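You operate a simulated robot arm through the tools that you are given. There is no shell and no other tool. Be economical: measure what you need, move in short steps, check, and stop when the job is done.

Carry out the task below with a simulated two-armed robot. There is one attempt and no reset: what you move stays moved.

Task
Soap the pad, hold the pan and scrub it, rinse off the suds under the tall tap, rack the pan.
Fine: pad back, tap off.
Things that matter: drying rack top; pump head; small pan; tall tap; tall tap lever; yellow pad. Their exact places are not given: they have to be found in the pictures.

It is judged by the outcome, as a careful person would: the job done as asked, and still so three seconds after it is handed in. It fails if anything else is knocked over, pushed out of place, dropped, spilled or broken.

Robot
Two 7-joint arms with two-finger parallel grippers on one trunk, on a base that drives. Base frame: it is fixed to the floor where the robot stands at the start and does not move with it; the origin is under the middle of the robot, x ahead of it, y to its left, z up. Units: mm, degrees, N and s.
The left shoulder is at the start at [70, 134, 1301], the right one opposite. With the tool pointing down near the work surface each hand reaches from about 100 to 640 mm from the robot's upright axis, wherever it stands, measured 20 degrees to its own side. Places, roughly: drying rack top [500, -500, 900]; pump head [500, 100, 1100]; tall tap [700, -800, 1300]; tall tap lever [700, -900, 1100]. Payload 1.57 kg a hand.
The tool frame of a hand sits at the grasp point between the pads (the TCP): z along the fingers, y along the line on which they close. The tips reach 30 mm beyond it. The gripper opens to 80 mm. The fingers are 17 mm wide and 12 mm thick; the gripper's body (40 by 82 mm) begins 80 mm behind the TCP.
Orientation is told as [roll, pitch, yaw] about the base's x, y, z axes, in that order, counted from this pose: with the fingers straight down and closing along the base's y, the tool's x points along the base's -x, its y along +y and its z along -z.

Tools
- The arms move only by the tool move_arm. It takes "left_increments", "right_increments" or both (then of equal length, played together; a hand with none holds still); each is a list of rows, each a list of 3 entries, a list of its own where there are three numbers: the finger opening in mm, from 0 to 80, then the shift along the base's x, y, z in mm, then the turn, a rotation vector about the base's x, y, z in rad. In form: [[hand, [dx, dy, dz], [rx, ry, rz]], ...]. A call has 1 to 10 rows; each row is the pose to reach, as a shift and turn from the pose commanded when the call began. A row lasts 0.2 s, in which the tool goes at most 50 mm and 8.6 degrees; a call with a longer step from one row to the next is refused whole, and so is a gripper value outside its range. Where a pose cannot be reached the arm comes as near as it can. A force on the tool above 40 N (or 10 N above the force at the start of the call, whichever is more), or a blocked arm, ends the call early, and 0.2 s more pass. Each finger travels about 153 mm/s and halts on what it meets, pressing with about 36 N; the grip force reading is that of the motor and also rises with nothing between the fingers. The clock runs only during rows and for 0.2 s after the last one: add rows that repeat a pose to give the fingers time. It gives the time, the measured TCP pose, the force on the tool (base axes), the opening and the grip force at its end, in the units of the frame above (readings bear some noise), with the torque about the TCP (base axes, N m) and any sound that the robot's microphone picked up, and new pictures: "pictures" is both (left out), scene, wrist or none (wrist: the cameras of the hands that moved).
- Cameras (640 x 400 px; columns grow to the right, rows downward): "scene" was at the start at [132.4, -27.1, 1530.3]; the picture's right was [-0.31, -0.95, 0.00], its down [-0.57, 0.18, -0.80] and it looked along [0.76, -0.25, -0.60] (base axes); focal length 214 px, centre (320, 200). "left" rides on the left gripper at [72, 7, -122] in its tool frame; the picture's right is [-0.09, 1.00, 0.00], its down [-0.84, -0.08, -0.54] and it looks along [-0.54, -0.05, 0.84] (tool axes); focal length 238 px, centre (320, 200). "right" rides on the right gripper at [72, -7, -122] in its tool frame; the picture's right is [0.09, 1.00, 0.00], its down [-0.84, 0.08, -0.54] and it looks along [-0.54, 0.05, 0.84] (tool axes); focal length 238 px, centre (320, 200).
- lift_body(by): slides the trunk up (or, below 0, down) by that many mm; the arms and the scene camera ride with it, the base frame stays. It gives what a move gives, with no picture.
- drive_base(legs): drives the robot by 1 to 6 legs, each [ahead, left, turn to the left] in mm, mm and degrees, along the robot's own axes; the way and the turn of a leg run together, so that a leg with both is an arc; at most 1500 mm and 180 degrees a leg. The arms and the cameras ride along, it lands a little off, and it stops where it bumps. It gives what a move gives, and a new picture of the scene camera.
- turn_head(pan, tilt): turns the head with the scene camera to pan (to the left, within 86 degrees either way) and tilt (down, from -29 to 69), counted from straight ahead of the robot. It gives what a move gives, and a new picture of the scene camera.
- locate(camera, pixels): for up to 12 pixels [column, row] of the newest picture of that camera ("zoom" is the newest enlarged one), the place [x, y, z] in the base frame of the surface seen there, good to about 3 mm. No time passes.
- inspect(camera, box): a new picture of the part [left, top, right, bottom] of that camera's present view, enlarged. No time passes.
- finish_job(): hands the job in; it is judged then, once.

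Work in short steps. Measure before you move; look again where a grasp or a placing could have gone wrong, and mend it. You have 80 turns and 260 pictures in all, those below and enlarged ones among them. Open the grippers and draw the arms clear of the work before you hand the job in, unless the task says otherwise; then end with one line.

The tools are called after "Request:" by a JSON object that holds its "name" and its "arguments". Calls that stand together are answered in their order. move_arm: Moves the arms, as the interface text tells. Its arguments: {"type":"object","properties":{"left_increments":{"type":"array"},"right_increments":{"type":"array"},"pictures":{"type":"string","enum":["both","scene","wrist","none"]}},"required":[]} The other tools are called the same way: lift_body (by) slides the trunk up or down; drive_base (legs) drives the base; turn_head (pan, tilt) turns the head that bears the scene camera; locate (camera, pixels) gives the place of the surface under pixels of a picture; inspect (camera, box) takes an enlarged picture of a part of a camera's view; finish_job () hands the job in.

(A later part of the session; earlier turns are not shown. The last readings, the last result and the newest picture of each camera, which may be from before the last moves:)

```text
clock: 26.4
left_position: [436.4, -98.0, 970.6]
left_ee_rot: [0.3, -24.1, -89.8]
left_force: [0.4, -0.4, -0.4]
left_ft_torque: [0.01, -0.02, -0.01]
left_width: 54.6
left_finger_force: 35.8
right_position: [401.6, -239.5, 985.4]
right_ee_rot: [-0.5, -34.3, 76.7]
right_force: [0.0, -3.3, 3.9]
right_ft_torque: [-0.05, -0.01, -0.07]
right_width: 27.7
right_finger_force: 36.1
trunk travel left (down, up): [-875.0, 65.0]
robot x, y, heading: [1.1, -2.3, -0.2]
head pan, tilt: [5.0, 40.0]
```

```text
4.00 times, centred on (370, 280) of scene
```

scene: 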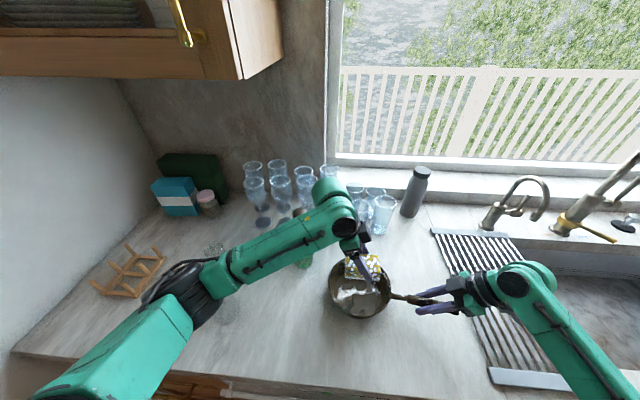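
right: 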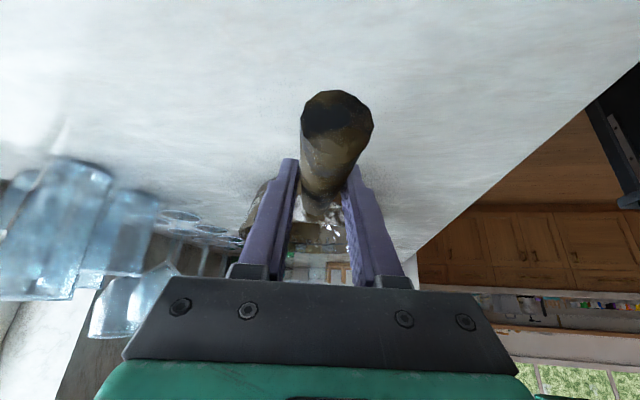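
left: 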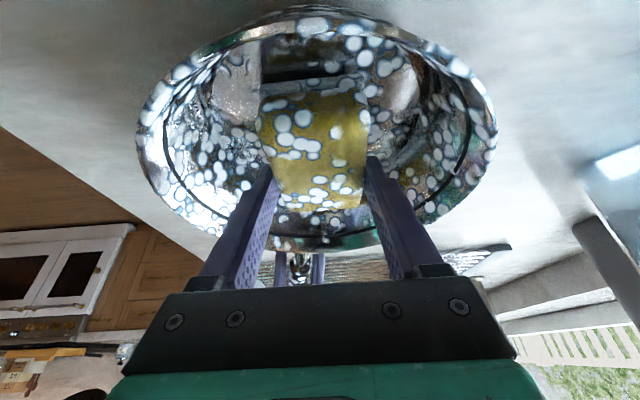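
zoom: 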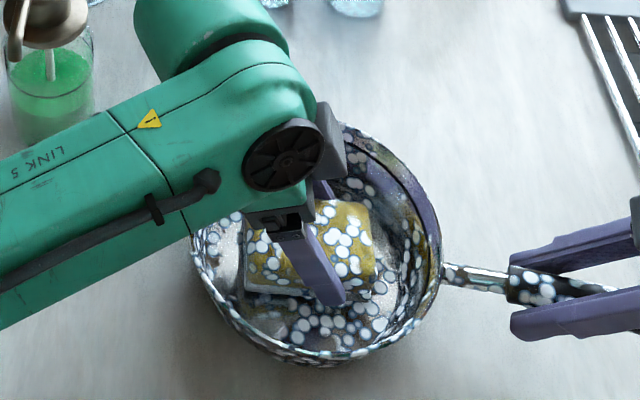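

No contact force this time; I press 5 mm lower and scrub again.

Request:
{"name": "move_arm", "arguments": {"left_increments": [[36, [0, 0, -5], [0, 0, 0]], [36, [12, -8, -6], [0, 0, 0]], [36, [20, 0, -6], [0, 0, 0]], [36, [14, 12, -6], [0, 0, 0]], [36, [0, 18, -6], [0, 0, 0]], [36, [-14, 12, -6], [0, 0, 0]], [36, [-20, 0, -6], [0, 0, 0]], [36, [-14, -10, -6], [0, 0, 0]], [36, [0, -14, -6], [0, 0, 0]], [36, [0, 0, -6], [0, 0, 0]]], "pictures": "none"}}

Request:
{"name": "move_arm", "arguments": {"left_increments": [[36, [20, 0, 0], [0, 0, 0]], [36, [-10, -14, 0], [0, 0, 0]], [36, [14, -14, 0], [0, 0, 0]], [36, [-10, 0, 0], [0, 0, 0]], [36, [14, 14, 0], [0, 0, 0]], [36, [-14, 14, 0], [0, 0, 0]], [36, [0, 0, 0], [0, 0, 0]], [36, [0, 0, 40], [0, 0, 0]], [36, [-20, 15, 80], [0, 0, 0]], [36, [-45, 45, 110], [0, 0, 0]]], "pictures": "none"}}

Request:
{"name": "move_arm", "arguments": {"left_increments": [[36, [-20, 35, 0], [0, 0, 0]], [36, [-40, 70, 0], [0, 0, 0]]], "pictures": "scene"}}

Request:
{"name": "inspect", "arguments": {"camera": "scene", "box": [310, 230, 430, 330]}}

```text
clock: 28.1
left_position: [417.0, -99.5, 967.5]
left_ee_rot: [0.3, -24.1, -89.9]
left_force: [-0.2, 2.8, 6.2]
left_ft_torque: [-0.16, 0.09, -0.11]
left_width: 54.6
left_finger_force: 36.3
right_position: [401.0, -239.6, 986.6]
right_ee_rot: [-0.5, -34.0, 76.9]
right_force: [-2.5, -0.5, 4.1]
right_ft_torque: [0.25, 0.08, 0.08]
right_width: 27.5
right_finger_force: 36.3
trunk travel left (down, up): [-875.0, 65.0]
robot x, y, heading: [3.7, 1.0, 0.2]
head pan, tilt: [5.0, 40.0]
stopped in row 8 (left hand): the force on the tool passed its limit (the readings are from after the stop); the commanded pose is now the measured one
```

```text
clock: 30.2
left_position: [372.5, -54.5, 1076.6]
left_ee_rot: [0.0, -23.9, -89.8]
left_force: [0.1, 0.0, 0.1]
left_ft_torque: [-0.03, -0.01, 0.04]
left_width: 54.6
left_finger_force: 36.4
right_position: [401.9, -240.7, 984.0]
right_ee_rot: [-0.6, -33.9, 76.6]
right_force: [0.1, -2.2, 2.6]
right_ft_torque: [-0.01, 0.02, -0.1]
right_width: 27.7
right_finger_force: 36.2
trunk travel left (down, up): [-875.0, 65.0]
robot x, y, heading: [-1.1, 0.8, -0.3]
head pan, tilt: [5.0, 40.0]
```

```text
clock: 30.9
left_position: [331.3, 17.6, 1074.7]
left_ee_rot: [0.1, -24.1, -89.9]
left_force: [0.6, 0.4, -0.3]
left_ft_torque: [0.0, -0.03, -0.03]
left_width: 54.6
left_finger_force: 36.3
right_position: [402.3, -240.4, 985.4]
right_ee_rot: [-0.4, -34.0, 76.6]
right_force: [-0.6, -2.5, 3.1]
right_ft_torque: [0.04, -0.05, -0.06]
right_width: 27.6
right_finger_force: 36.0
trunk travel left (down, up): [-875.0, 65.0]
robot x, y, heading: [0.7, 0.4, 0.2]
head pan, tilt: [5.0, 40.0]
```

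scene: 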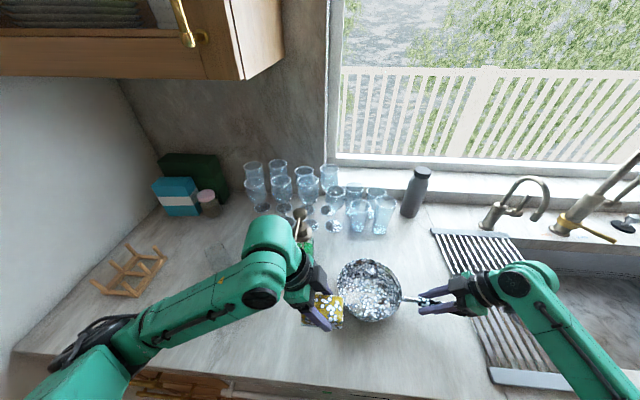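

```text
4.00 times, centred on (370, 280) of scene
```

zoom: 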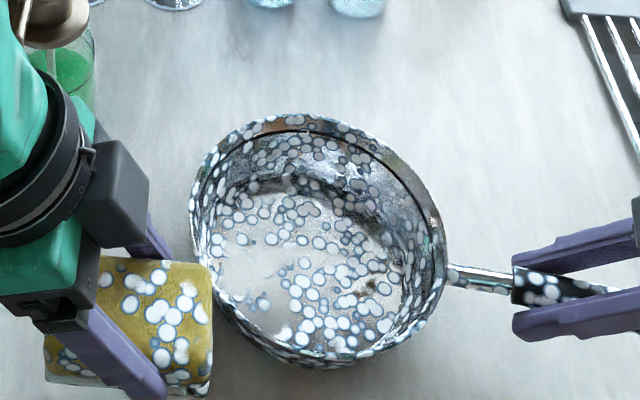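

Nearly all covered with suds; slight brown at floor (370,287) and far wall. One more pass biased to right and far side.

Request:
{"name": "move_arm", "arguments": {"left_increments": [[36, [40, -35, 0], [0, 0, 0]], [36, [75, -65, 0], [0, 0, 0]], [36, [103, -103, 0], [0, 0, 0]], [36, [103, -118, -40], [0, 0, 0]], [36, [103, -118, -85], [0, 0, 0]], [36, [103, -118, -110], [0, 0, 0]], [36, [115, -122, -110], [0, 0, 0]], [36, [123, -116, -110], [0, 0, 0]], [36, [110, -128, -110], [0, 0, 0]], [36, [100, -125, -110], [0, 0, 0]]], "pictures": "none"}}

Request:
{"name": "move_arm", "arguments": {"left_increments": [[36, [0, 0, 0], [0, 0, 0]], [36, [22, 4, 2], [0, 0, 0]], [36, [26, 10, 8], [0, 0, 0]], [36, [26, -4, 8], [0, 0, 0]], [36, [26, 14, 16], [0, 0, 0]], [36, [26, 0, 16], [0, 0, 0]], [36, [10, 0, 50], [0, 0, 0]], [36, [-15, 20, 85], [0, 0, 0]], [36, [-40, 50, 110], [0, 0, 0]], [36, [-65, 85, 110], [0, 0, 0]]], "pictures": "none"}}

Request:
{"name": "inspect", "arguments": {"camera": "scene", "box": [310, 230, 430, 330]}}

```text
refused: row 1 steps farther than a row can; nothing moved
```

```text
clock: 33.0
left_position: [329.3, 29.2, 1182.2]
left_ee_rot: [0.1, -24.0, -89.9]
left_force: [-0.1, -0.3, -0.4]
left_ft_torque: [-0.01, 0.0, 0.02]
left_width: 54.5
left_finger_force: 36.3
left hand out of reach, approached as far as the arm can: row 8, 9, 10
right_position: [402.6, -239.9, 984.9]
right_ee_rot: [-0.5, -34.1, 76.7]
right_force: [-0.7, 0.3, 1.9]
right_ft_torque: [0.09, 0.05, 0.15]
right_width: 27.5
right_finger_force: 35.6
trunk travel left (down, up): [-875.0, 65.0]
robot x, y, heading: [0.1, 2.0, 0.1]
head pan, tilt: [5.0, 40.0]
```

```text
4.00 times, centred on (370, 280) of scene
```

zoom: 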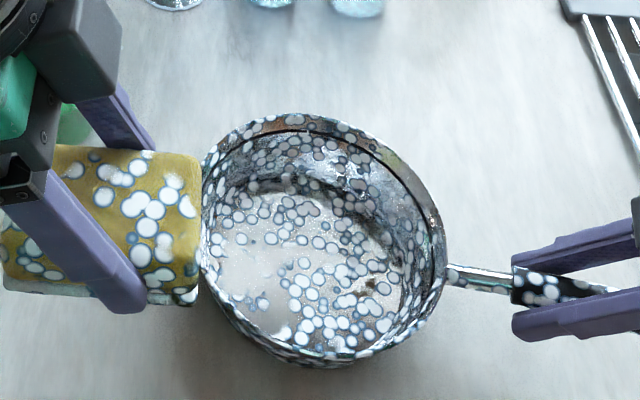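

The first call was refused and the second moved harmlessly in free air. I'll redo it from the present pose (329,29,1182).

Request:
{"name": "move_arm", "arguments": {"left_increments": [[36, [20, -26, -22], [0, 0, 0]], [36, [42, -52, -44], [0, 0, 0]], [36, [63, -78, -66], [0, 0, 0]], [36, [85, -104, -88], [0, 0, 0]], [36, [105, -129, -107], [0, 0, 0]], [36, [105, -129, -150], [0, 0, 0]], [36, [105, -129, -190], [0, 0, 0]], [36, [105, -129, -214], [0, 0, 0]]], "pictures": "none"}}

```text
clock: 34.9
left_position: [435.4, -101.0, 969.0]
left_ee_rot: [0.2, -24.0, -89.9]
left_force: [0.6, -0.1, 0.3]
left_ft_torque: [0.01, 0.02, 0.04]
left_width: 54.5
left_finger_force: 35.5
right_position: [402.6, -240.2, 985.4]
right_ee_rot: [-0.5, -34.0, 76.7]
right_force: [-2.0, 0.0, 1.2]
right_ft_torque: [-0.03, 0.08, 0.25]
right_width: 27.5
right_finger_force: 35.8
trunk travel left (down, up): [-875.0, 65.0]
robot x, y, heading: [-1.3, -1.7, 0.3]
head pan, tilt: [5.0, 40.0]
```

Request:
{"name": "move_arm", "arguments": {"left_increments": [[36, [0, 0, -4], [0, 0, 0]], [36, [12, -10, -4], [0, 0, 0]], [36, [-12, -10, -4], [0, 0, 0]], [36, [5, 5, -4], [0, 0, 0]], [36, [22, 5, -3], [0, 0, 0]], [36, [26, 10, 5], [0, 0, 0]], [36, [27, -4, 8], [0, 0, 0]], [36, [28, 10, 14], [0, 0, 0]], [36, [10, 0, 50], [0, 0, 0]], [36, [-10, 10, 90], [0, 0, 0]]], "pictures": "none"}}

```text
clock: 37.0
left_position: [423.5, -91.9, 1060.5]
left_ee_rot: [0.1, -23.9, -89.9]
left_force: [-0.1, 1.2, -0.2]
left_ft_torque: [0.0, 0.01, 0.0]
left_width: 54.8
left_finger_force: 36.0
right_position: [403.5, -240.8, 985.2]
right_ee_rot: [-0.4, -33.8, 76.6]
right_force: [5.0, -2.1, 9.4]
right_ft_torque: [0.54, -0.38, -0.53]
right_width: 27.4
right_finger_force: 36.0
trunk travel left (down, up): [-875.0, 65.0]
robot x, y, heading: [2.8, 2.0, -0.0]
head pan, tilt: [5.0, 40.0]
```

Scrubbing done. I carry the pad back along the reverse of its path to its original spot at (444,94,963).

Request:
{"name": "move_arm", "arguments": {"left_increments": [[36, [-25, 20, 5], [0, 0, 0]], [36, [-50, 45, 8], [0, 0, 0]], [36, [-70, 75, 8], [0, 0, 0]], [36, [-70, 115, 3], [0, 0, 0]], [36, [-70, 155, -15], [0, 0, 0]], [36, [-70, 186, -45], [0, 0, 0]], [36, [-38, 186, -65], [0, 0, 0]], [36, [-5, 186, -83], [0, 0, 0]], [36, [21, 186, -92], [0, 0, 0]], [36, [21, 186, -96], [0, 0, 0]]], "pictures": "both"}}

Request:
{"name": "inspect", "arguments": {"camera": "scene", "box": [280, 200, 430, 330]}}

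```text
clock: 39.2
left_position: [444.8, 94.1, 963.4]
left_ee_rot: [0.2, -24.0, -89.9]
left_force: [0.3, -0.2, 0.4]
left_ft_torque: [0.03, 0.0, 0.01]
left_width: 54.5
left_finger_force: 36.2
right_position: [401.7, -239.3, 984.2]
right_ee_rot: [-0.3, -34.0, 76.5]
right_force: [-0.2, -1.0, 6.5]
right_ft_torque: [0.42, -0.09, -0.04]
right_width: 27.6
right_finger_force: 36.4
trunk travel left (down, up): [-875.0, 65.0]
robot x, y, heading: [0.6, -3.5, -0.0]
head pan, tilt: [5.0, 40.0]
```

scene: 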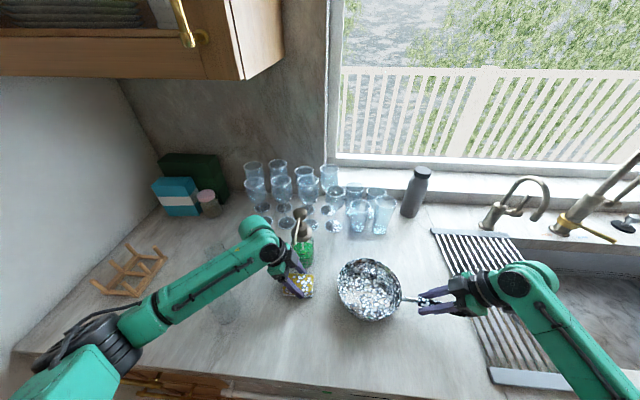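
left: 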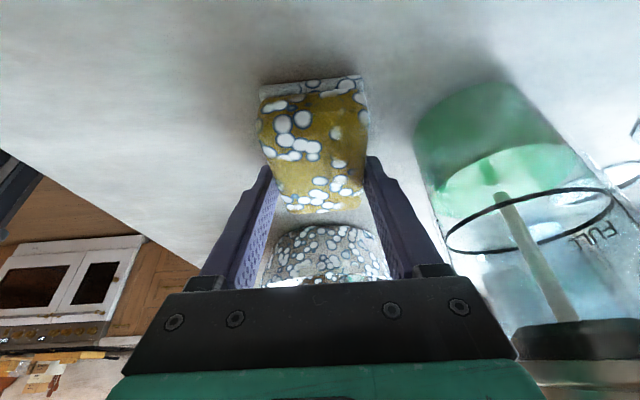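

```text
3.08 times, centred on (355, 265) of scene
```

zoom: 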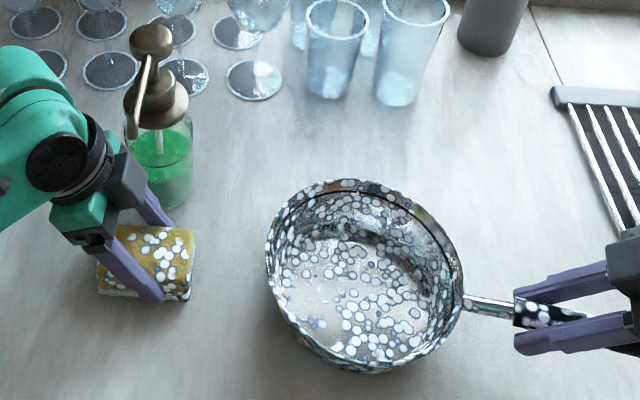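

The pad is at its spot, nearly touching the counter. I lower slightly, open to 62, and withdraw along the tool axis.

Request:
{"name": "move_arm", "arguments": {"left_increments": [[36, [0, 0, -2], [0, 0, 0]], [62, [0, 0, -2], [0, 0, 0]], [62, [0, 0, -2], [0, 0, 0]], [62, [0, 17, 36], [0, 0, 0]], [62, [0, 36, 76], [0, 0, 0]], [62, [0, 56, 118], [0, 0, 0]], [62, [-20, 76, 150], [0, 0, 0]]], "pictures": "both"}}

Request:
{"name": "inspect", "arguments": {"camera": "scene", "box": [230, 180, 390, 310]}}

Request:
{"name": "turn_head", "arguments": {"pan": -50, "tilt": 35}}

```text
clock: 40.9
left_position: [423.6, 173.4, 1113.1]
left_ee_rot: [0.2, -24.0, -89.8]
left_force: [-0.7, -0.3, 0.0]
left_ft_torque: [0.01, 0.03, 0.0]
left_width: 62.2
left_finger_force: 0.1
right_position: [402.1, -239.3, 985.0]
right_ee_rot: [-0.4, -33.9, 76.6]
right_force: [-1.9, -0.8, 0.4]
right_ft_torque: [-0.16, 0.11, 0.06]
right_width: 27.5
right_finger_force: 36.7
trunk travel left (down, up): [-875.0, 65.0]
robot x, y, heading: [-4.3, 2.1, -0.2]
head pan, tilt: [5.0, 40.0]
```

scene: 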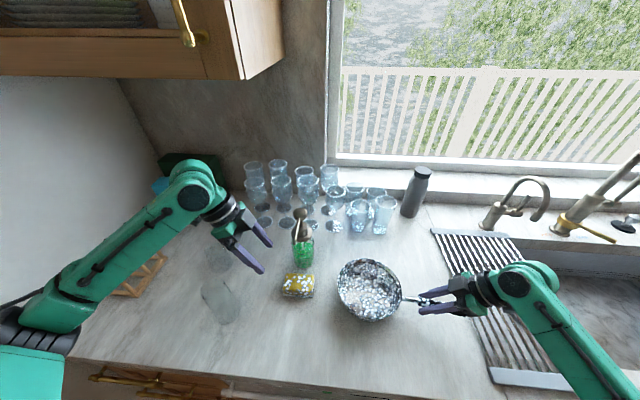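
left: 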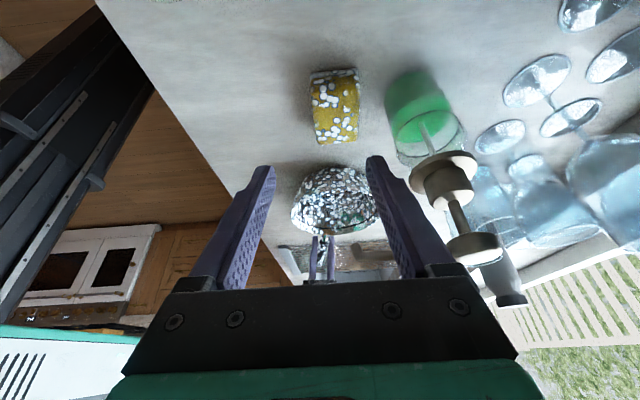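

```text
3.08 times, centred on (310, 245) of scene
```

zoom: 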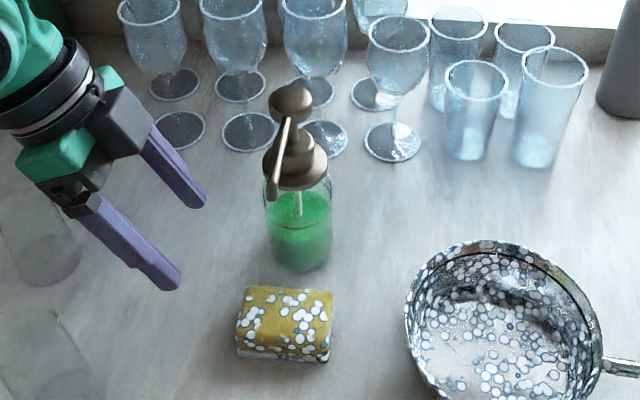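

```text
clock: 42.1
left_position: [424.4, 172.7, 1112.5]
left_ee_rot: [0.1, -24.0, -89.8]
left_force: [-0.8, -0.2, -0.1]
left_ft_torque: [0.01, 0.0, 0.02]
left_width: 62.0
left_finger_force: 0.1
right_position: [401.4, -241.6, 984.6]
right_ee_rot: [-0.3, -34.0, 76.6]
right_force: [-1.7, -0.6, -1.4]
right_ft_torque: [-0.24, 0.06, 0.12]
right_width: 27.5
right_finger_force: 36.1
trunk travel left (down, up): [-875.0, 65.0]
robot x, y, heading: [-1.3, -2.8, 0.0]
head pan, tilt: [-50.0, 35.0]
```

scene: 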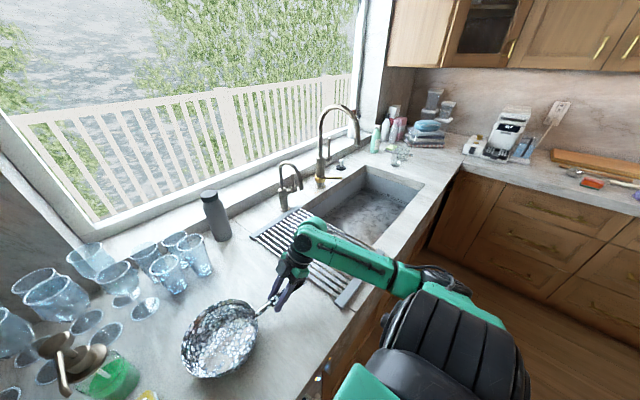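

The pad is back in place. Now inspect the tall tap closely.

Request:
{"name": "inspect", "arguments": {"camera": "scene", "box": [270, 90, 430, 250]}}

Request:
{"name": "locate", "arguments": {"camera": "zoom", "pixels": [[352, 190], [350, 160], [338, 130], [205, 345], [205, 365], [265, 352], [215, 300], [280, 70], [230, 352], [250, 360], [210, 330], [320, 75]]}}

```text
2.50 times, centred on (350, 170) of scene
```

zoom: 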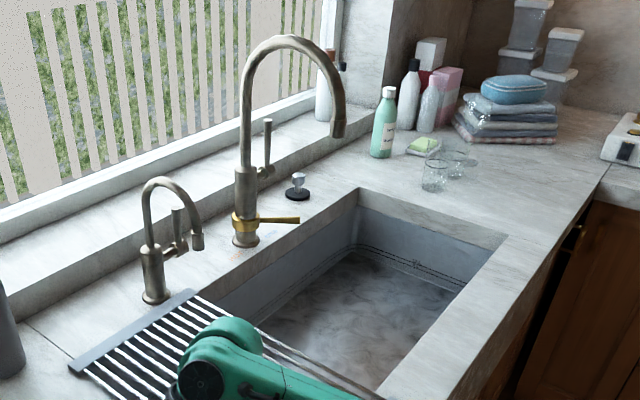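

```text
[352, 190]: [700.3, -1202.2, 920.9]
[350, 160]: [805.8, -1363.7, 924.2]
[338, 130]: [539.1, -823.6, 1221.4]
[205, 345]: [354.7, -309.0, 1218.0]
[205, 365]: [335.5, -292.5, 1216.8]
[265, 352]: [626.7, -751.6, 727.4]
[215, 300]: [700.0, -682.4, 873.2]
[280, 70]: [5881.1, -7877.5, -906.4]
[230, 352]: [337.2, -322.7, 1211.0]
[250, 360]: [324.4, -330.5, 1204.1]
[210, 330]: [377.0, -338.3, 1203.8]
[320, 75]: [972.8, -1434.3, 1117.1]
```

Request:
{"name": "locate", "arguments": {"camera": "zoom", "pixels": [[268, 124], [267, 150], [264, 172], [246, 180], [244, 222], [295, 219], [337, 130], [339, 105], [344, 132], [333, 133], [285, 40], [245, 130]]}}

Request:
{"name": "inspect", "arguments": {"camera": "scene", "box": [300, 95, 370, 200]}}

```text
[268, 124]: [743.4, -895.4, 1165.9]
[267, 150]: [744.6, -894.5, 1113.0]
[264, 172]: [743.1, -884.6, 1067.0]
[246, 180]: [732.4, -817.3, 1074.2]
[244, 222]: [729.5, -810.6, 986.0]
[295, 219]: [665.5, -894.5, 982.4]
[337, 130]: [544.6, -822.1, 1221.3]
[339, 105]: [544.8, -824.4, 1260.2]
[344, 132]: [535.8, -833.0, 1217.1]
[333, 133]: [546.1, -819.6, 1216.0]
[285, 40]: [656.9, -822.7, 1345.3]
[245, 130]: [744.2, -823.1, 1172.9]
```

```text
3.81 times, centred on (335, 148) of scene
```

zoom: 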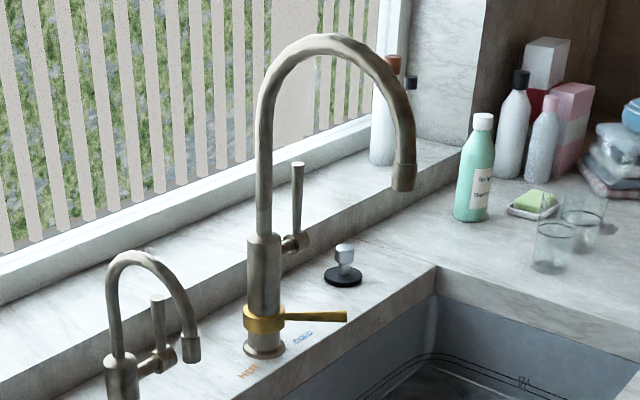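

The tall tap's on/off lever is the upright stick at (743,−895, 1067–1166); the gold one is a hot/cold mixer, which I leave. I lift the pan with the right hand a bit and tuck the left back.

Request:
{"name": "move_arm", "arguments": {"left_increments": [[62, [-20, 0, 20], [0, 0, 0]], [62, [-45, 0, 45], [0, 0, 0]], [62, [-70, 0, 75], [0, 0, 0]], [62, [-95, 0, 105], [0, 0, 0]], [62, [-120, 0, 130], [0, 0, 0]], [62, [-120, 0, 130], [0, 0, 0]]], "right_increments": [[4, [0, 0, 5], [0, 0, 0]], [4, [0, 0, 15], [0, 0, 0]], [4, [0, 0, 30], [0, 0, 0]], [4, [0, 0, 50], [0, 0, 0]], [4, [0, 0, 70], [0, 0, 0]], [4, [0, 0, 80], [0, 0, 0]]], "pictures": "both"}}

```text
clock: 43.5
left_position: [307.1, 170.0, 1241.6]
left_ee_rot: [-0.1, -23.9, -89.8]
left_force: [0.4, -0.4, 0.5]
left_ft_torque: [0.0, 0.0, 0.01]
left_width: 61.9
left_finger_force: 0.1
right_position: [402.6, -241.6, 1063.1]
right_ee_rot: [-0.2, -34.0, 76.6]
right_force: [0.5, 0.5, -6.4]
right_ft_torque: [-0.76, 0.22, -0.02]
right_width: 27.4
right_finger_force: 36.4
trunk travel left (down, up): [-875.0, 65.0]
robot x, y, heading: [-0.5, -2.0, 0.1]
head pan, tilt: [-50.0, 35.0]
```

scene: 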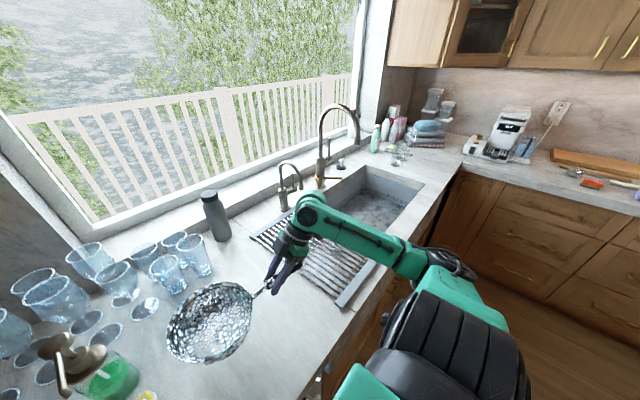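
right: 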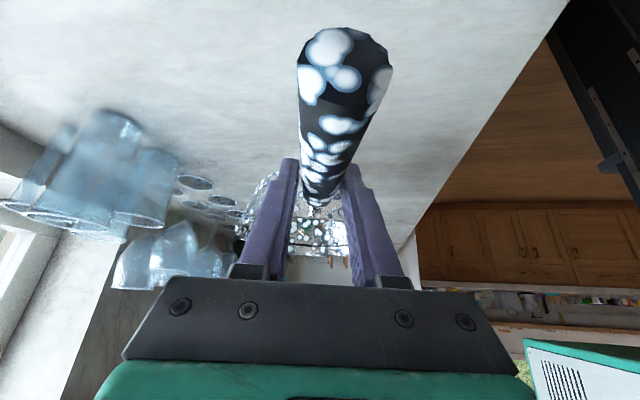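
left: 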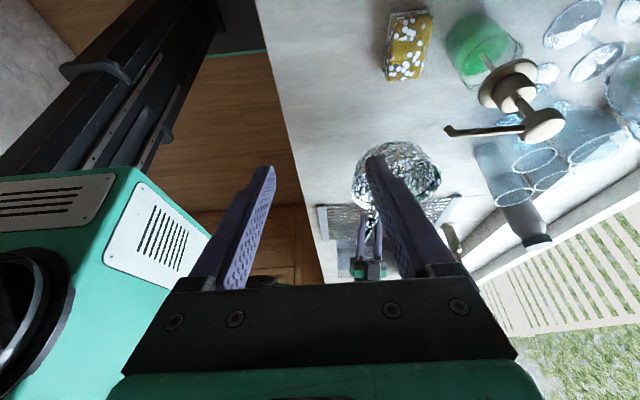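

The pan lifts (≈0.65 kg) without slipping. I check its level in the view.

Request:
{"name": "inspect", "arguments": {"camera": "scene", "box": [150, 260, 310, 380]}}

Request:
{"name": "locate", "arguments": {"camera": "scene", "pixels": [[215, 285], [248, 298], [250, 320], [178, 358], [168, 330], [210, 325], [225, 357], [195, 295]]}}

```text
3.33 times, centred on (230, 320) of scene
```

zoom: 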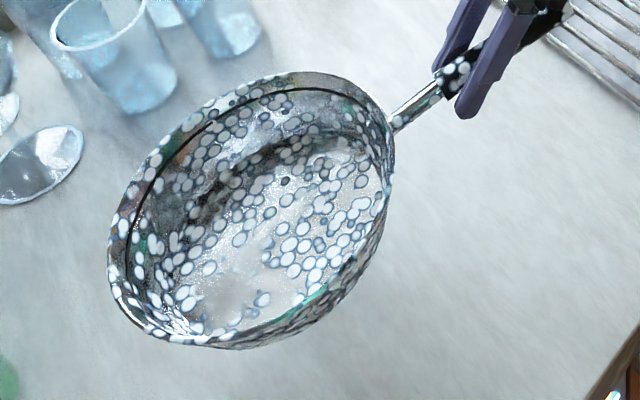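

```text
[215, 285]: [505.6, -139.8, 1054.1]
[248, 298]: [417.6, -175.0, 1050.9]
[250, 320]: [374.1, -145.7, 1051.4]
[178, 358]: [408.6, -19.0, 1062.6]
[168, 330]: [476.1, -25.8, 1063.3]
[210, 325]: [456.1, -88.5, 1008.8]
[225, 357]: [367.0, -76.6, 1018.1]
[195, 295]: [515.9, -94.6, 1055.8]
```

Level holds. Check clearance on the right side before driving.

Request:
{"name": "locate", "arguments": {"camera": "scene", "pixels": [[462, 172], [500, 180], [450, 230], [470, 270], [560, 180], [600, 290], [425, 185], [360, 165], [300, 215], [390, 245], [640, 340]]}}

Request:
{"name": "drive_base", "arguments": {"legs": [[0, -400, 0]]}}

```text
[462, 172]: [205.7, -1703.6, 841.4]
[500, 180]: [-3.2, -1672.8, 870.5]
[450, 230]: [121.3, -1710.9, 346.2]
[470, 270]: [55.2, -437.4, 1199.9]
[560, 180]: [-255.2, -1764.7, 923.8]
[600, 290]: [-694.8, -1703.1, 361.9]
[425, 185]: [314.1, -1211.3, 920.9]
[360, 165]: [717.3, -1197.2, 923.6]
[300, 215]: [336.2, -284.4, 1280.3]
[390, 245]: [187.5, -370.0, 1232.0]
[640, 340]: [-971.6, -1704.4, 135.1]
```

```text
clock: 46.0
left_position: [306.0, -238.2, 1240.1]
left_ee_rot: [0.1, -24.0, -90.4]
left_force: [0.3, 1.0, -0.3]
left_ft_torque: [0.0, 0.02, -0.02]
left_width: 61.8
left_finger_force: 0.1
right_position: [398.3, -650.3, 1065.6]
right_ee_rot: [-0.2, -34.0, 76.1]
right_force: [-0.6, 0.5, -8.0]
right_ft_torque: [-0.76, 0.18, 0.05]
right_width: 27.6
right_finger_force: 36.3
trunk travel left (down, up): [-875.0, 65.0]
robot x, y, heading: [-2.8, -407.9, -0.6]
head pan, tilt: [-50.0, 35.0]
```

scene: 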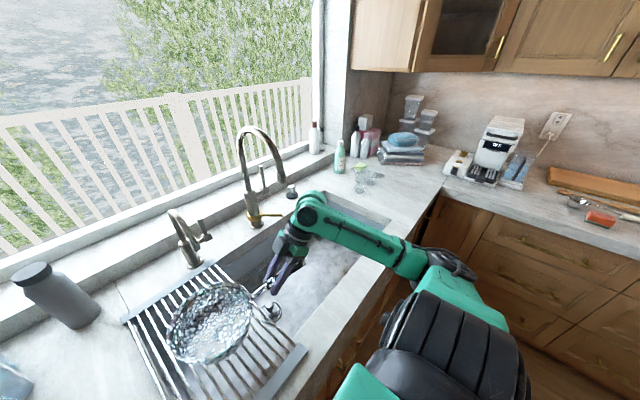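

Path is clear (cabinet front at y −1703). I drive another 500 mm right so the tap is in front.

Request:
{"name": "drive_base", "arguments": {"legs": [[0, -500, 0.6]]}}

Request:
{"name": "turn_head", "arguments": {"pan": 5, "tilt": 35}}

```text
clock: 49.0
left_position: [303.0, -740.8, 1240.9]
left_ee_rot: [0.0, -24.0, -89.8]
left_force: [-0.3, 0.3, 0.2]
left_ft_torque: [-0.02, -0.01, 0.03]
left_width: 62.0
left_finger_force: 0.1
right_position: [398.3, -1151.3, 1063.2]
right_ee_rot: [-0.2, -33.9, 76.7]
right_force: [0.0, 0.5, -7.5]
right_ft_torque: [-0.79, 0.2, 0.01]
right_width: 27.5
right_finger_force: 36.0
trunk travel left (down, up): [-875.0, 65.0]
robot x, y, heading: [0.5, -912.9, 0.3]
head pan, tilt: [-50.0, 35.0]
```

scene: 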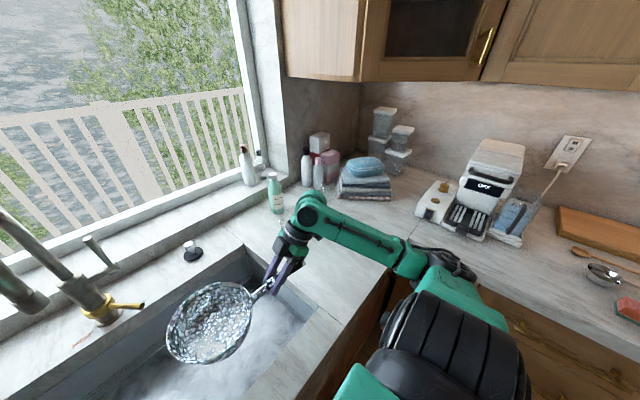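

```text
clock: 50.2
left_position: [303.9, -742.7, 1240.6]
left_ee_rot: [0.0, -24.0, -89.7]
left_force: [0.6, 0.3, -0.7]
left_ft_torque: [0.0, 0.02, -0.01]
left_width: 61.8
left_finger_force: 0.1
right_position: [398.7, -1153.7, 1065.5]
right_ee_rot: [-0.1, -34.0, 76.7]
right_force: [0.3, -0.4, -7.4]
right_ft_torque: [-0.79, 0.21, -0.04]
right_width: 27.5
right_finger_force: 36.6
trunk travel left (down, up): [-875.0, 65.0]
robot x, y, heading: [-1.0, -913.6, 0.2]
head pan, tilt: [5.0, 35.0]
```

scene: 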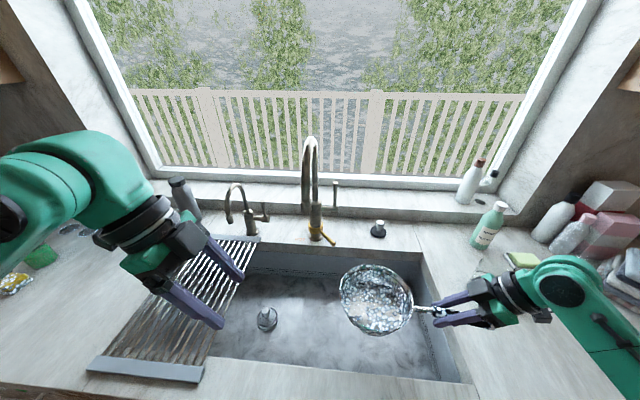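

The left hand is to take the lever at (743,−895,~1125) with fingers pointing forward. I shift the robot 110 mm further right so the left arm comes straight at it, then begin turning the left hand.

Request:
{"name": "drive_base", "arguments": {"legs": [[0, -110, 0]]}}

Request:
{"name": "move_arm", "arguments": {"left_increments": [[60, [15, -5, -10], [-0.0587, -0.0587, 0.1103]], [60, [35, -10, -20], [-0.1173, -0.1173, 0.2205]], [60, [55, -15, -30], [-0.176, -0.176, 0.3308]], [60, [75, -20, -40], [-0.2346, -0.2346, 0.441]], [60, [95, -25, -50], [-0.2933, -0.2933, 0.5513]], [60, [120, -30, -60], [-0.352, -0.352, 0.6616]], [60, [145, -36, -70], [-0.4106, -0.4106, 0.7718]], [60, [170, -42, -80], [-0.4693, -0.4693, 0.8821]], [60, [195, -48, -90], [-0.528, -0.528, 0.9923]], [60, [217, -54, -100], [-0.5866, -0.5866, 1.1026]]], "pictures": "both"}}

```text
clock: 51.4
left_position: [302.9, -848.7, 1240.6]
left_ee_rot: [0.0, -24.1, -89.7]
left_force: [0.9, 0.3, 0.1]
left_ft_torque: [-0.03, 0.01, 0.01]
left_width: 61.9
left_finger_force: 0.1
right_position: [398.9, -1259.7, 1064.3]
right_ee_rot: [-0.3, -33.8, 76.8]
right_force: [-0.4, -0.2, -7.1]
right_ft_torque: [-0.8, 0.15, 0.02]
right_width: 27.7
right_finger_force: 36.8
trunk travel left (down, up): [-875.0, 65.0]
robot x, y, heading: [-5.1, -1019.3, 0.2]
head pan, tilt: [5.0, 35.0]
```

scene: 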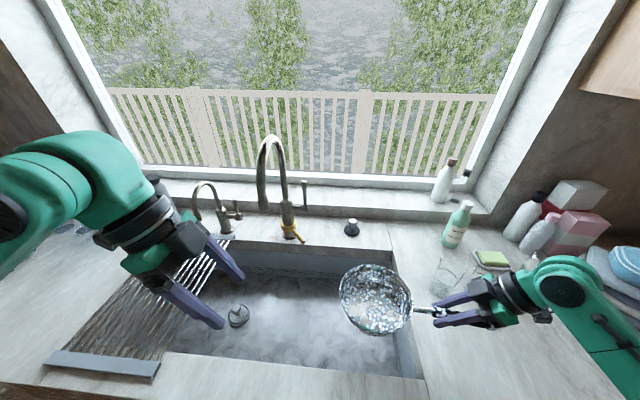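

```text
clock: 53.6
left_position: [523.1, -839.8, 1108.2]
left_ee_rot: [20.4, -68.1, -40.0]
left_force: [0.7, 0.6, 0.1]
left_ft_torque: [-0.01, 0.0, 0.04]
left_width: 60.1
left_finger_force: 0.0
left hand out of reach, approached as far as the arm can: row 1, 2, 5, 6, 7, 8, 9, 10
right_position: [400.4, -1264.0, 1063.6]
right_ee_rot: [-0.1, -34.0, 76.7]
right_force: [0.3, -0.2, -7.2]
right_ft_torque: [-0.74, 0.19, 0.0]
right_width: 27.5
right_finger_force: 36.0
trunk travel left (down, up): [-875.0, 65.0]
robot x, y, heading: [-1.2, -1024.6, -0.1]
head pan, tilt: [5.0, 35.0]
```

scene: 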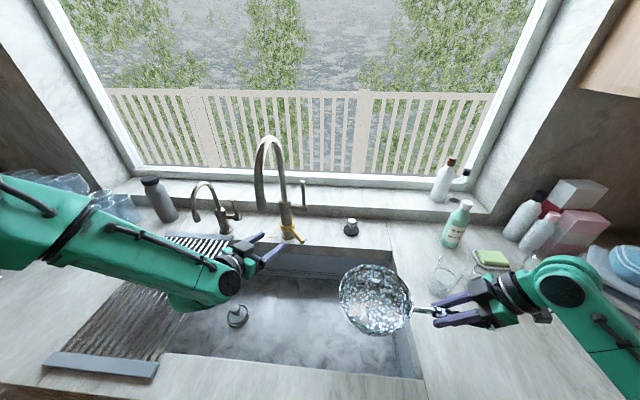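
left: 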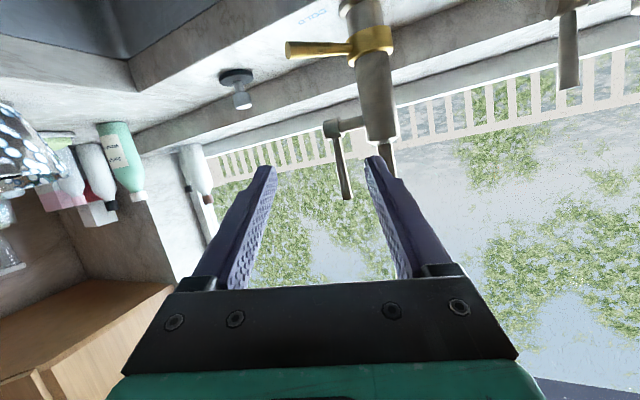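

The left arm nears the tap from below-left. I complete its turn to point straight ahead and move to (640,−905,1110), keeping the wrist under the outlet (z 1215).

Request:
{"name": "move_arm", "arguments": {"left_increments": [[60, [10, -25, -5], [-0.0587, -0.0587, 0.1103]], [60, [30, -45, -5], [-0.1173, -0.1173, 0.2205]], [60, [60, -65, 0], [-0.176, -0.176, 0.3308]], [60, [90, -65, 0], [-0.176, -0.176, 0.3308]], [60, [117, -65, 2], [-0.176, -0.176, 0.3308]], [60, [117, -65, 2], [-0.176, -0.176, 0.3308]]], "pictures": "both"}}

Request:
{"name": "inspect", "arguments": {"camera": "scene", "box": [180, 120, 340, 320]}}

```text
clock: 55.0
left_position: [578.3, -825.1, 1080.7]
left_ee_rot: [4.9, -82.5, -11.1]
left_force: [-0.2, 0.2, 0.3]
left_ft_torque: [-0.04, -0.01, 0.0]
left_width: 60.1
left_finger_force: 0.2
left hand out of reach, approached as far as the arm can: row 1, 2, 3, 4, 5, 6
right_position: [398.4, -1262.0, 1064.4]
right_ee_rot: [-0.2, -34.1, 76.7]
right_force: [-0.3, 0.1, -7.3]
right_ft_torque: [-0.8, 0.18, 0.02]
right_width: 27.5
right_finger_force: 35.8
trunk travel left (down, up): [-875.0, 65.0]
robot x, y, heading: [-6.3, -1026.4, -0.1]
head pan, tilt: [5.0, 35.0]
```

scene: 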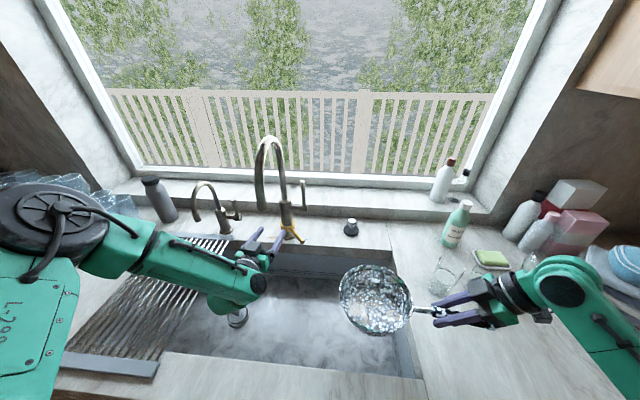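
left: 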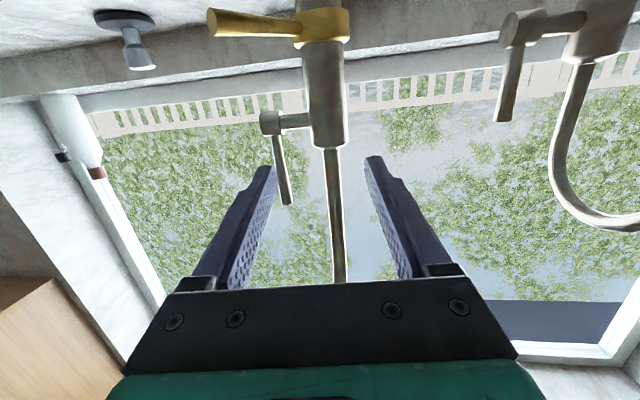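

```text
2.00 times, centred on (260, 220) of scene
```

zoom: 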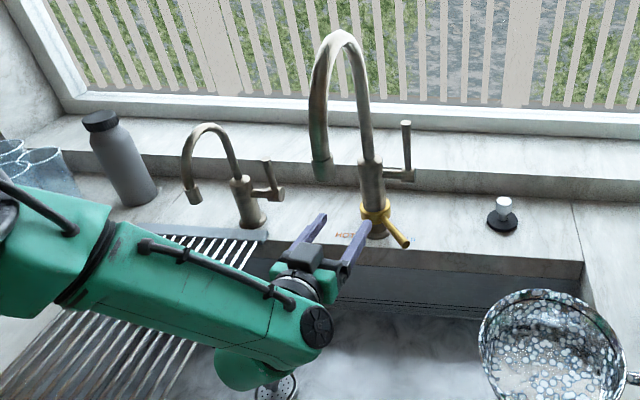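

The left arm cannot reach the lever well here, and its wrist sits under the outlet. The right hand suits the lever better (it leans away from the tap), so I retract the left and will park the pan on the rack first.

Request:
{"name": "move_arm", "arguments": {"left_increments": [[60, [-35, 0, 0], [0, 0, 0]], [60, [-75, 10, 0], [0, 0, 0]], [60, [-115, 20, 0], [0, 0.14, 0]], [60, [-155, 30, 0], [0, 0.28, 0]], [60, [-190, 40, 5], [0, 0.42, 0]], [60, [-225, 50, 15], [0, 0.56, 0]], [60, [-255, 60, 30], [0, 0.7, 0]], [60, [-280, 70, 50], [0, 0.84, 0]], [60, [-300, 80, 75], [0, 0.98, 0]], [60, [-310, 90, 105], [0, 1.12, 0]]], "pictures": "scene"}}

```text
clock: 57.2
left_position: [330.6, -712.7, 1160.1]
left_ee_rot: [-11.7, -18.7, -3.4]
left_force: [-1.9, 1.1, 8.3]
left_ft_torque: [0.23, 0.19, 0.05]
left_width: 59.9
left_finger_force: 0.1
left hand out of reach, approached as far as the arm can: row 4, 5, 6, 7, 8, 9, 10
right_position: [401.4, -1263.0, 1063.0]
right_ee_rot: [-0.1, -34.0, 76.5]
right_force: [2.5, -0.9, -8.1]
right_ft_torque: [-0.82, 0.25, 0.0]
right_width: 27.5
right_finger_force: 35.8
trunk travel left (down, up): [-875.0, 65.0]
robot x, y, heading: [-3.1, -1019.1, 0.2]
head pan, tilt: [5.0, 35.0]
```

scene: 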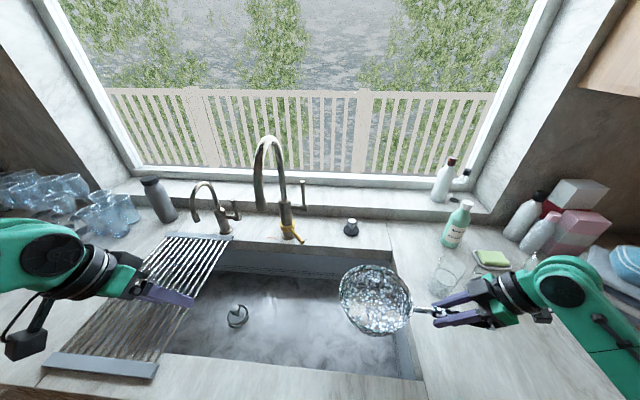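

Raise the left hand and level it out into a tucked pose.

Request:
{"name": "move_arm", "arguments": {"left_increments": [[60, [0, -10, 30], [0.04, 0.06, 0]], [60, [0, -25, 60], [0.08, 0.12, 0]], [60, [0, -40, 90], [0.12, 0.18, 0]], [60, [0, -50, 120], [0.16, 0.25, 0]], [60, [0, -60, 140], [0.2, 0.32, 0]], [60, [0, -60, 140], [0.2, 0.32, 0]]], "pictures": "scene"}}

```text
clock: 58.6
left_position: [325.7, -775.1, 1310.6]
left_ee_rot: [-1.3, -0.3, -5.2]
left_force: [0.7, -0.3, -0.1]
left_ft_torque: [0.0, -0.01, 0.02]
left_width: 60.0
left_finger_force: 0.0
right_position: [398.4, -1262.6, 1064.3]
right_ee_rot: [-0.3, -34.0, 76.7]
right_force: [0.1, -0.5, -7.6]
right_ft_torque: [-0.79, 0.16, -0.01]
right_width: 27.0
right_finger_force: 36.4
trunk travel left (down, up): [-875.0, 65.0]
robot x, y, heading: [-5.0, -1023.8, 0.1]
head pan, tilt: [5.0, 35.0]
```

scene: 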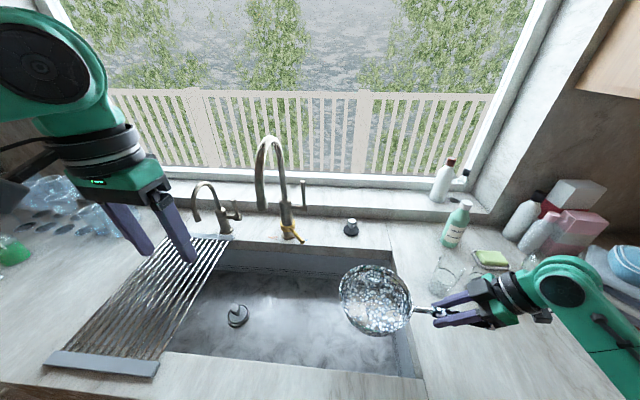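

Now drive left so the pan comes over the rack (pan centre to y≈−487).

Request:
{"name": "drive_base", "arguments": {"legs": [[0, 629, 0]]}}

Request:
{"name": "turn_head", "arguments": {"pan": -15, "tilt": 45}}

```text
clock: 62.1
left_position: [323.6, -143.0, 1310.5]
left_ee_rot: [-1.3, -0.4, -5.1]
left_force: [0.0, -0.2, 0.0]
left_ft_torque: [0.01, 0.0, 0.01]
left_width: 59.8
left_finger_force: 0.1
right_position: [397.7, -631.2, 1064.2]
right_ee_rot: [-0.2, -34.1, 76.8]
right_force: [0.3, 0.6, -7.5]
right_ft_torque: [-0.77, 0.18, -0.04]
right_width: 27.5
right_finger_force: 35.9
trunk travel left (down, up): [-875.0, 65.0]
robot x, y, heading: [-2.4, -395.0, 0.3]
head pan, tilt: [5.0, 35.0]
```

scene: 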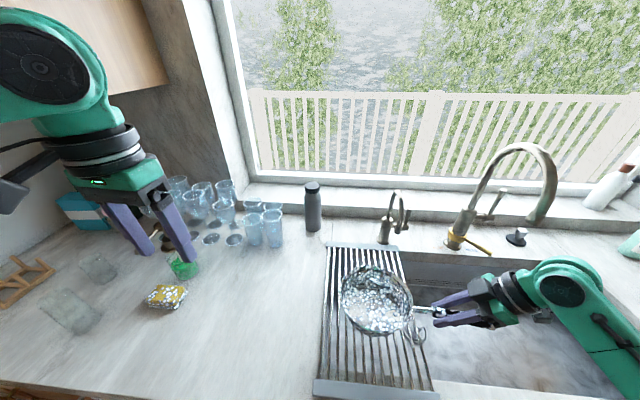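

```text
clock: 63.0
left_position: [323.8, -141.0, 1308.1]
left_ee_rot: [-1.3, -0.3, -5.1]
left_force: [-0.1, -0.4, -0.6]
left_ft_torque: [-0.01, 0.0, -0.01]
left_width: 60.0
left_finger_force: 0.3
right_position: [397.4, -629.0, 1063.5]
right_ee_rot: [-0.2, -33.9, 76.9]
right_force: [0.1, 0.3, -6.8]
right_ft_torque: [-0.76, 0.2, 0.01]
right_width: 27.4
right_finger_force: 36.2
trunk travel left (down, up): [-875.0, 65.0]
robot x, y, heading: [-3.3, -391.2, 0.0]
head pan, tilt: [-15.0, 45.0]
```

scene: 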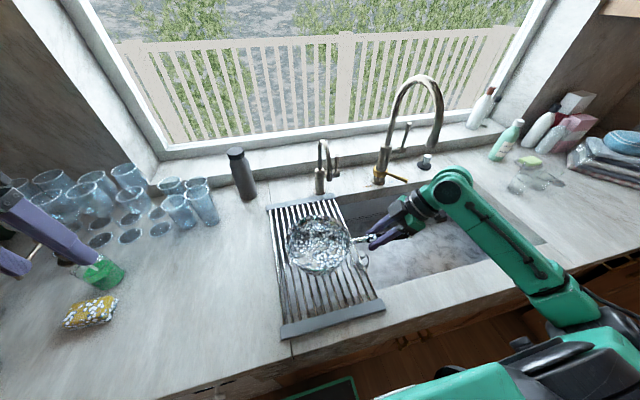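

Pan centre is over the rack (≈(432,−483)). Measure rod height.

Request:
{"name": "inspect", "arguments": {"camera": "scene", "box": [255, 180, 395, 345]}}

Request:
{"name": "locate", "arguments": {"camera": "scene", "pixels": [[280, 295], [300, 318], [313, 290], [326, 290], [341, 290], [354, 290], [367, 290], [280, 240], [300, 210], [275, 222], [326, 305]]}}

```text
2.42 times, centred on (325, 262) of scene
```

zoom: 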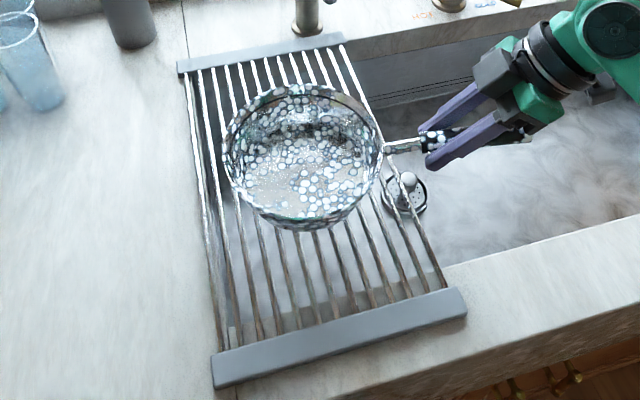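

```text
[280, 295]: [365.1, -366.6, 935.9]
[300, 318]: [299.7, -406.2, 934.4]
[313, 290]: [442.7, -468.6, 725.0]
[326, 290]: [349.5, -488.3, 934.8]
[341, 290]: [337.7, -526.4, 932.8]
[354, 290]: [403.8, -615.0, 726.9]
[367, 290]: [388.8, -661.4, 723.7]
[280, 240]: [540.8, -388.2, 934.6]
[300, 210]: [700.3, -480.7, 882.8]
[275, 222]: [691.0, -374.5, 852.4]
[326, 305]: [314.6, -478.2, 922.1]
```

Rod tops are at z≈935. Lower the pan to rest there (TCP ≈1000) and check force before release.

Request:
{"name": "move_arm", "arguments": {"right_increments": [[4, [15, -3, -15], [0, 0, 0]], [4, [30, -5, -35], [0, 0, 0]], [4, [30, -5, -50], [0, 0, 0]], [4, [30, -5, -58], [0, 0, 0]], [4, [30, -5, -63], [0, 0, 0]], [4, [30, -5, -63], [0, 0, 0]]], "pictures": "scene"}}

```text
clock: 64.4
left_position: [322.2, -141.9, 1310.3]
left_ee_rot: [-1.4, -0.4, -5.1]
left_force: [-0.6, -0.8, 0.7]
left_ft_torque: [0.03, 0.0, 0.0]
left_width: 60.0
left_finger_force: 0.0
right_position: [426.8, -634.1, 1000.8]
right_ee_rot: [-0.3, -34.1, 76.8]
right_force: [-0.9, -1.3, -1.0]
right_ft_torque: [0.31, -0.07, 0.01]
right_width: 27.5
right_finger_force: 36.3
trunk travel left (down, up): [-875.0, 65.0]
robot x, y, heading: [-6.1, -390.1, 0.1]
head pan, tilt: [-15.0, 45.0]
```

scene: 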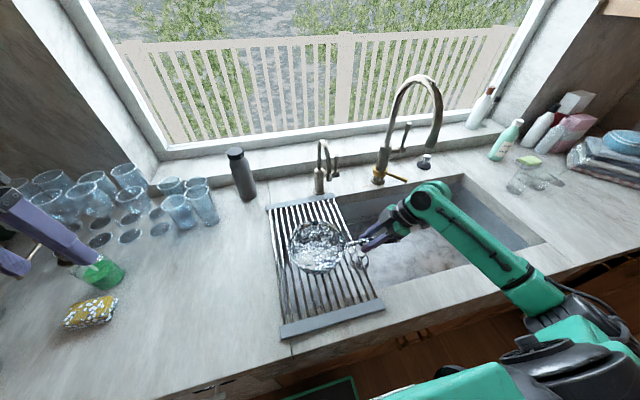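

The pan rests on the rack. I release, back out along the tool axis and rise.

Request:
{"name": "move_arm", "arguments": {"right_increments": [[30, [0, 0, 0], [0, 0, 0]], [62, [0, 0, 0], [0, 0, 0]], [62, [0, 0, 0], [0, 0, 0]], [62, [-5, -22, 32], [0, 0, 0]], [62, [-11, -47, 68], [0, 0, 0]], [62, [-30, -60, 110], [0, 0, 0]], [62, [-50, -60, 150], [0, 0, 0]], [62, [-70, -60, 190], [0, 0, 0]]], "pictures": "scene"}}

Request:
{"name": "inspect", "arguments": {"camera": "scene", "box": [255, 180, 395, 345]}}

Request:
{"name": "drive_base", "arguments": {"legs": [[0, -310, 0]]}}

```text
clock: 66.2
left_position: [322.2, -140.7, 1310.2]
left_ee_rot: [-1.4, -0.4, -5.1]
left_force: [0.3, -0.2, -1.1]
left_ft_torque: [-0.02, -0.04, -0.03]
left_width: 60.0
left_finger_force: 0.0
right_position: [356.9, -694.3, 1191.1]
right_ee_rot: [-0.4, -34.0, 76.9]
right_force: [0.1, 0.5, -0.1]
right_ft_torque: [0.01, 0.04, -0.02]
right_width: 62.0
right_finger_force: 0.0
trunk travel left (down, up): [-875.0, 65.0]
robot x, y, heading: [-1.3, -391.7, 0.4]
head pan, tilt: [-15.0, 45.0]
```

scene: 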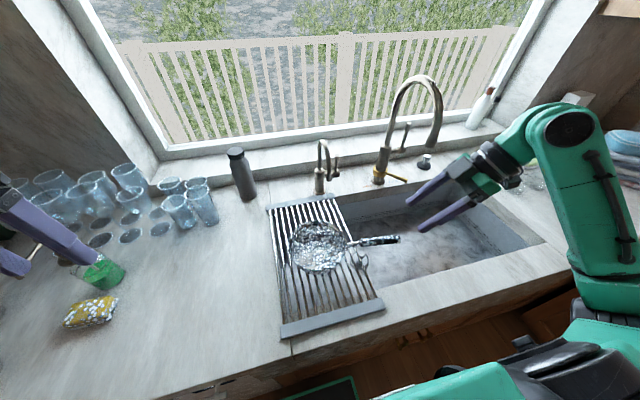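

```text
2.42 times, centred on (325, 262) of scene
```

zoom: 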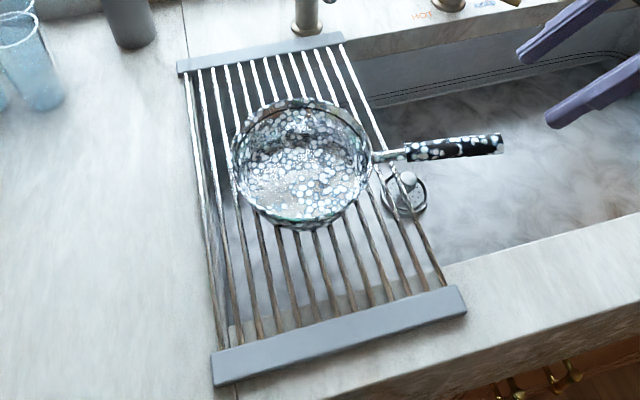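

```text
clock: 68.3
left_position: [323.9, -449.1, 1308.8]
left_ee_rot: [-1.6, -0.4, -5.1]
left_force: [0.4, 0.4, -0.1]
left_ft_torque: [-0.03, -0.01, 0.02]
left_width: 59.8
left_finger_force: 0.0
right_position: [359.1, -1002.3, 1190.0]
right_ee_rot: [-0.3, -33.9, 76.8]
right_force: [1.2, 0.5, 0.1]
right_ft_torque: [0.0, 0.0, 0.01]
right_width: 61.9
right_finger_force: 0.1
trunk travel left (down, up): [-875.0, 65.0]
robot x, y, heading: [-4.0, -696.6, 0.2]
head pan, tilt: [-15.0, 45.0]
```

scene: 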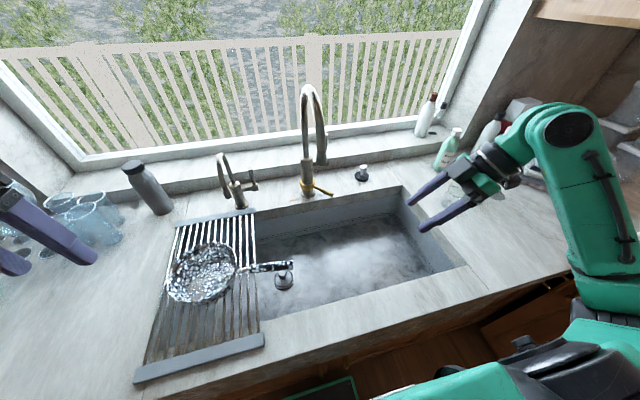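

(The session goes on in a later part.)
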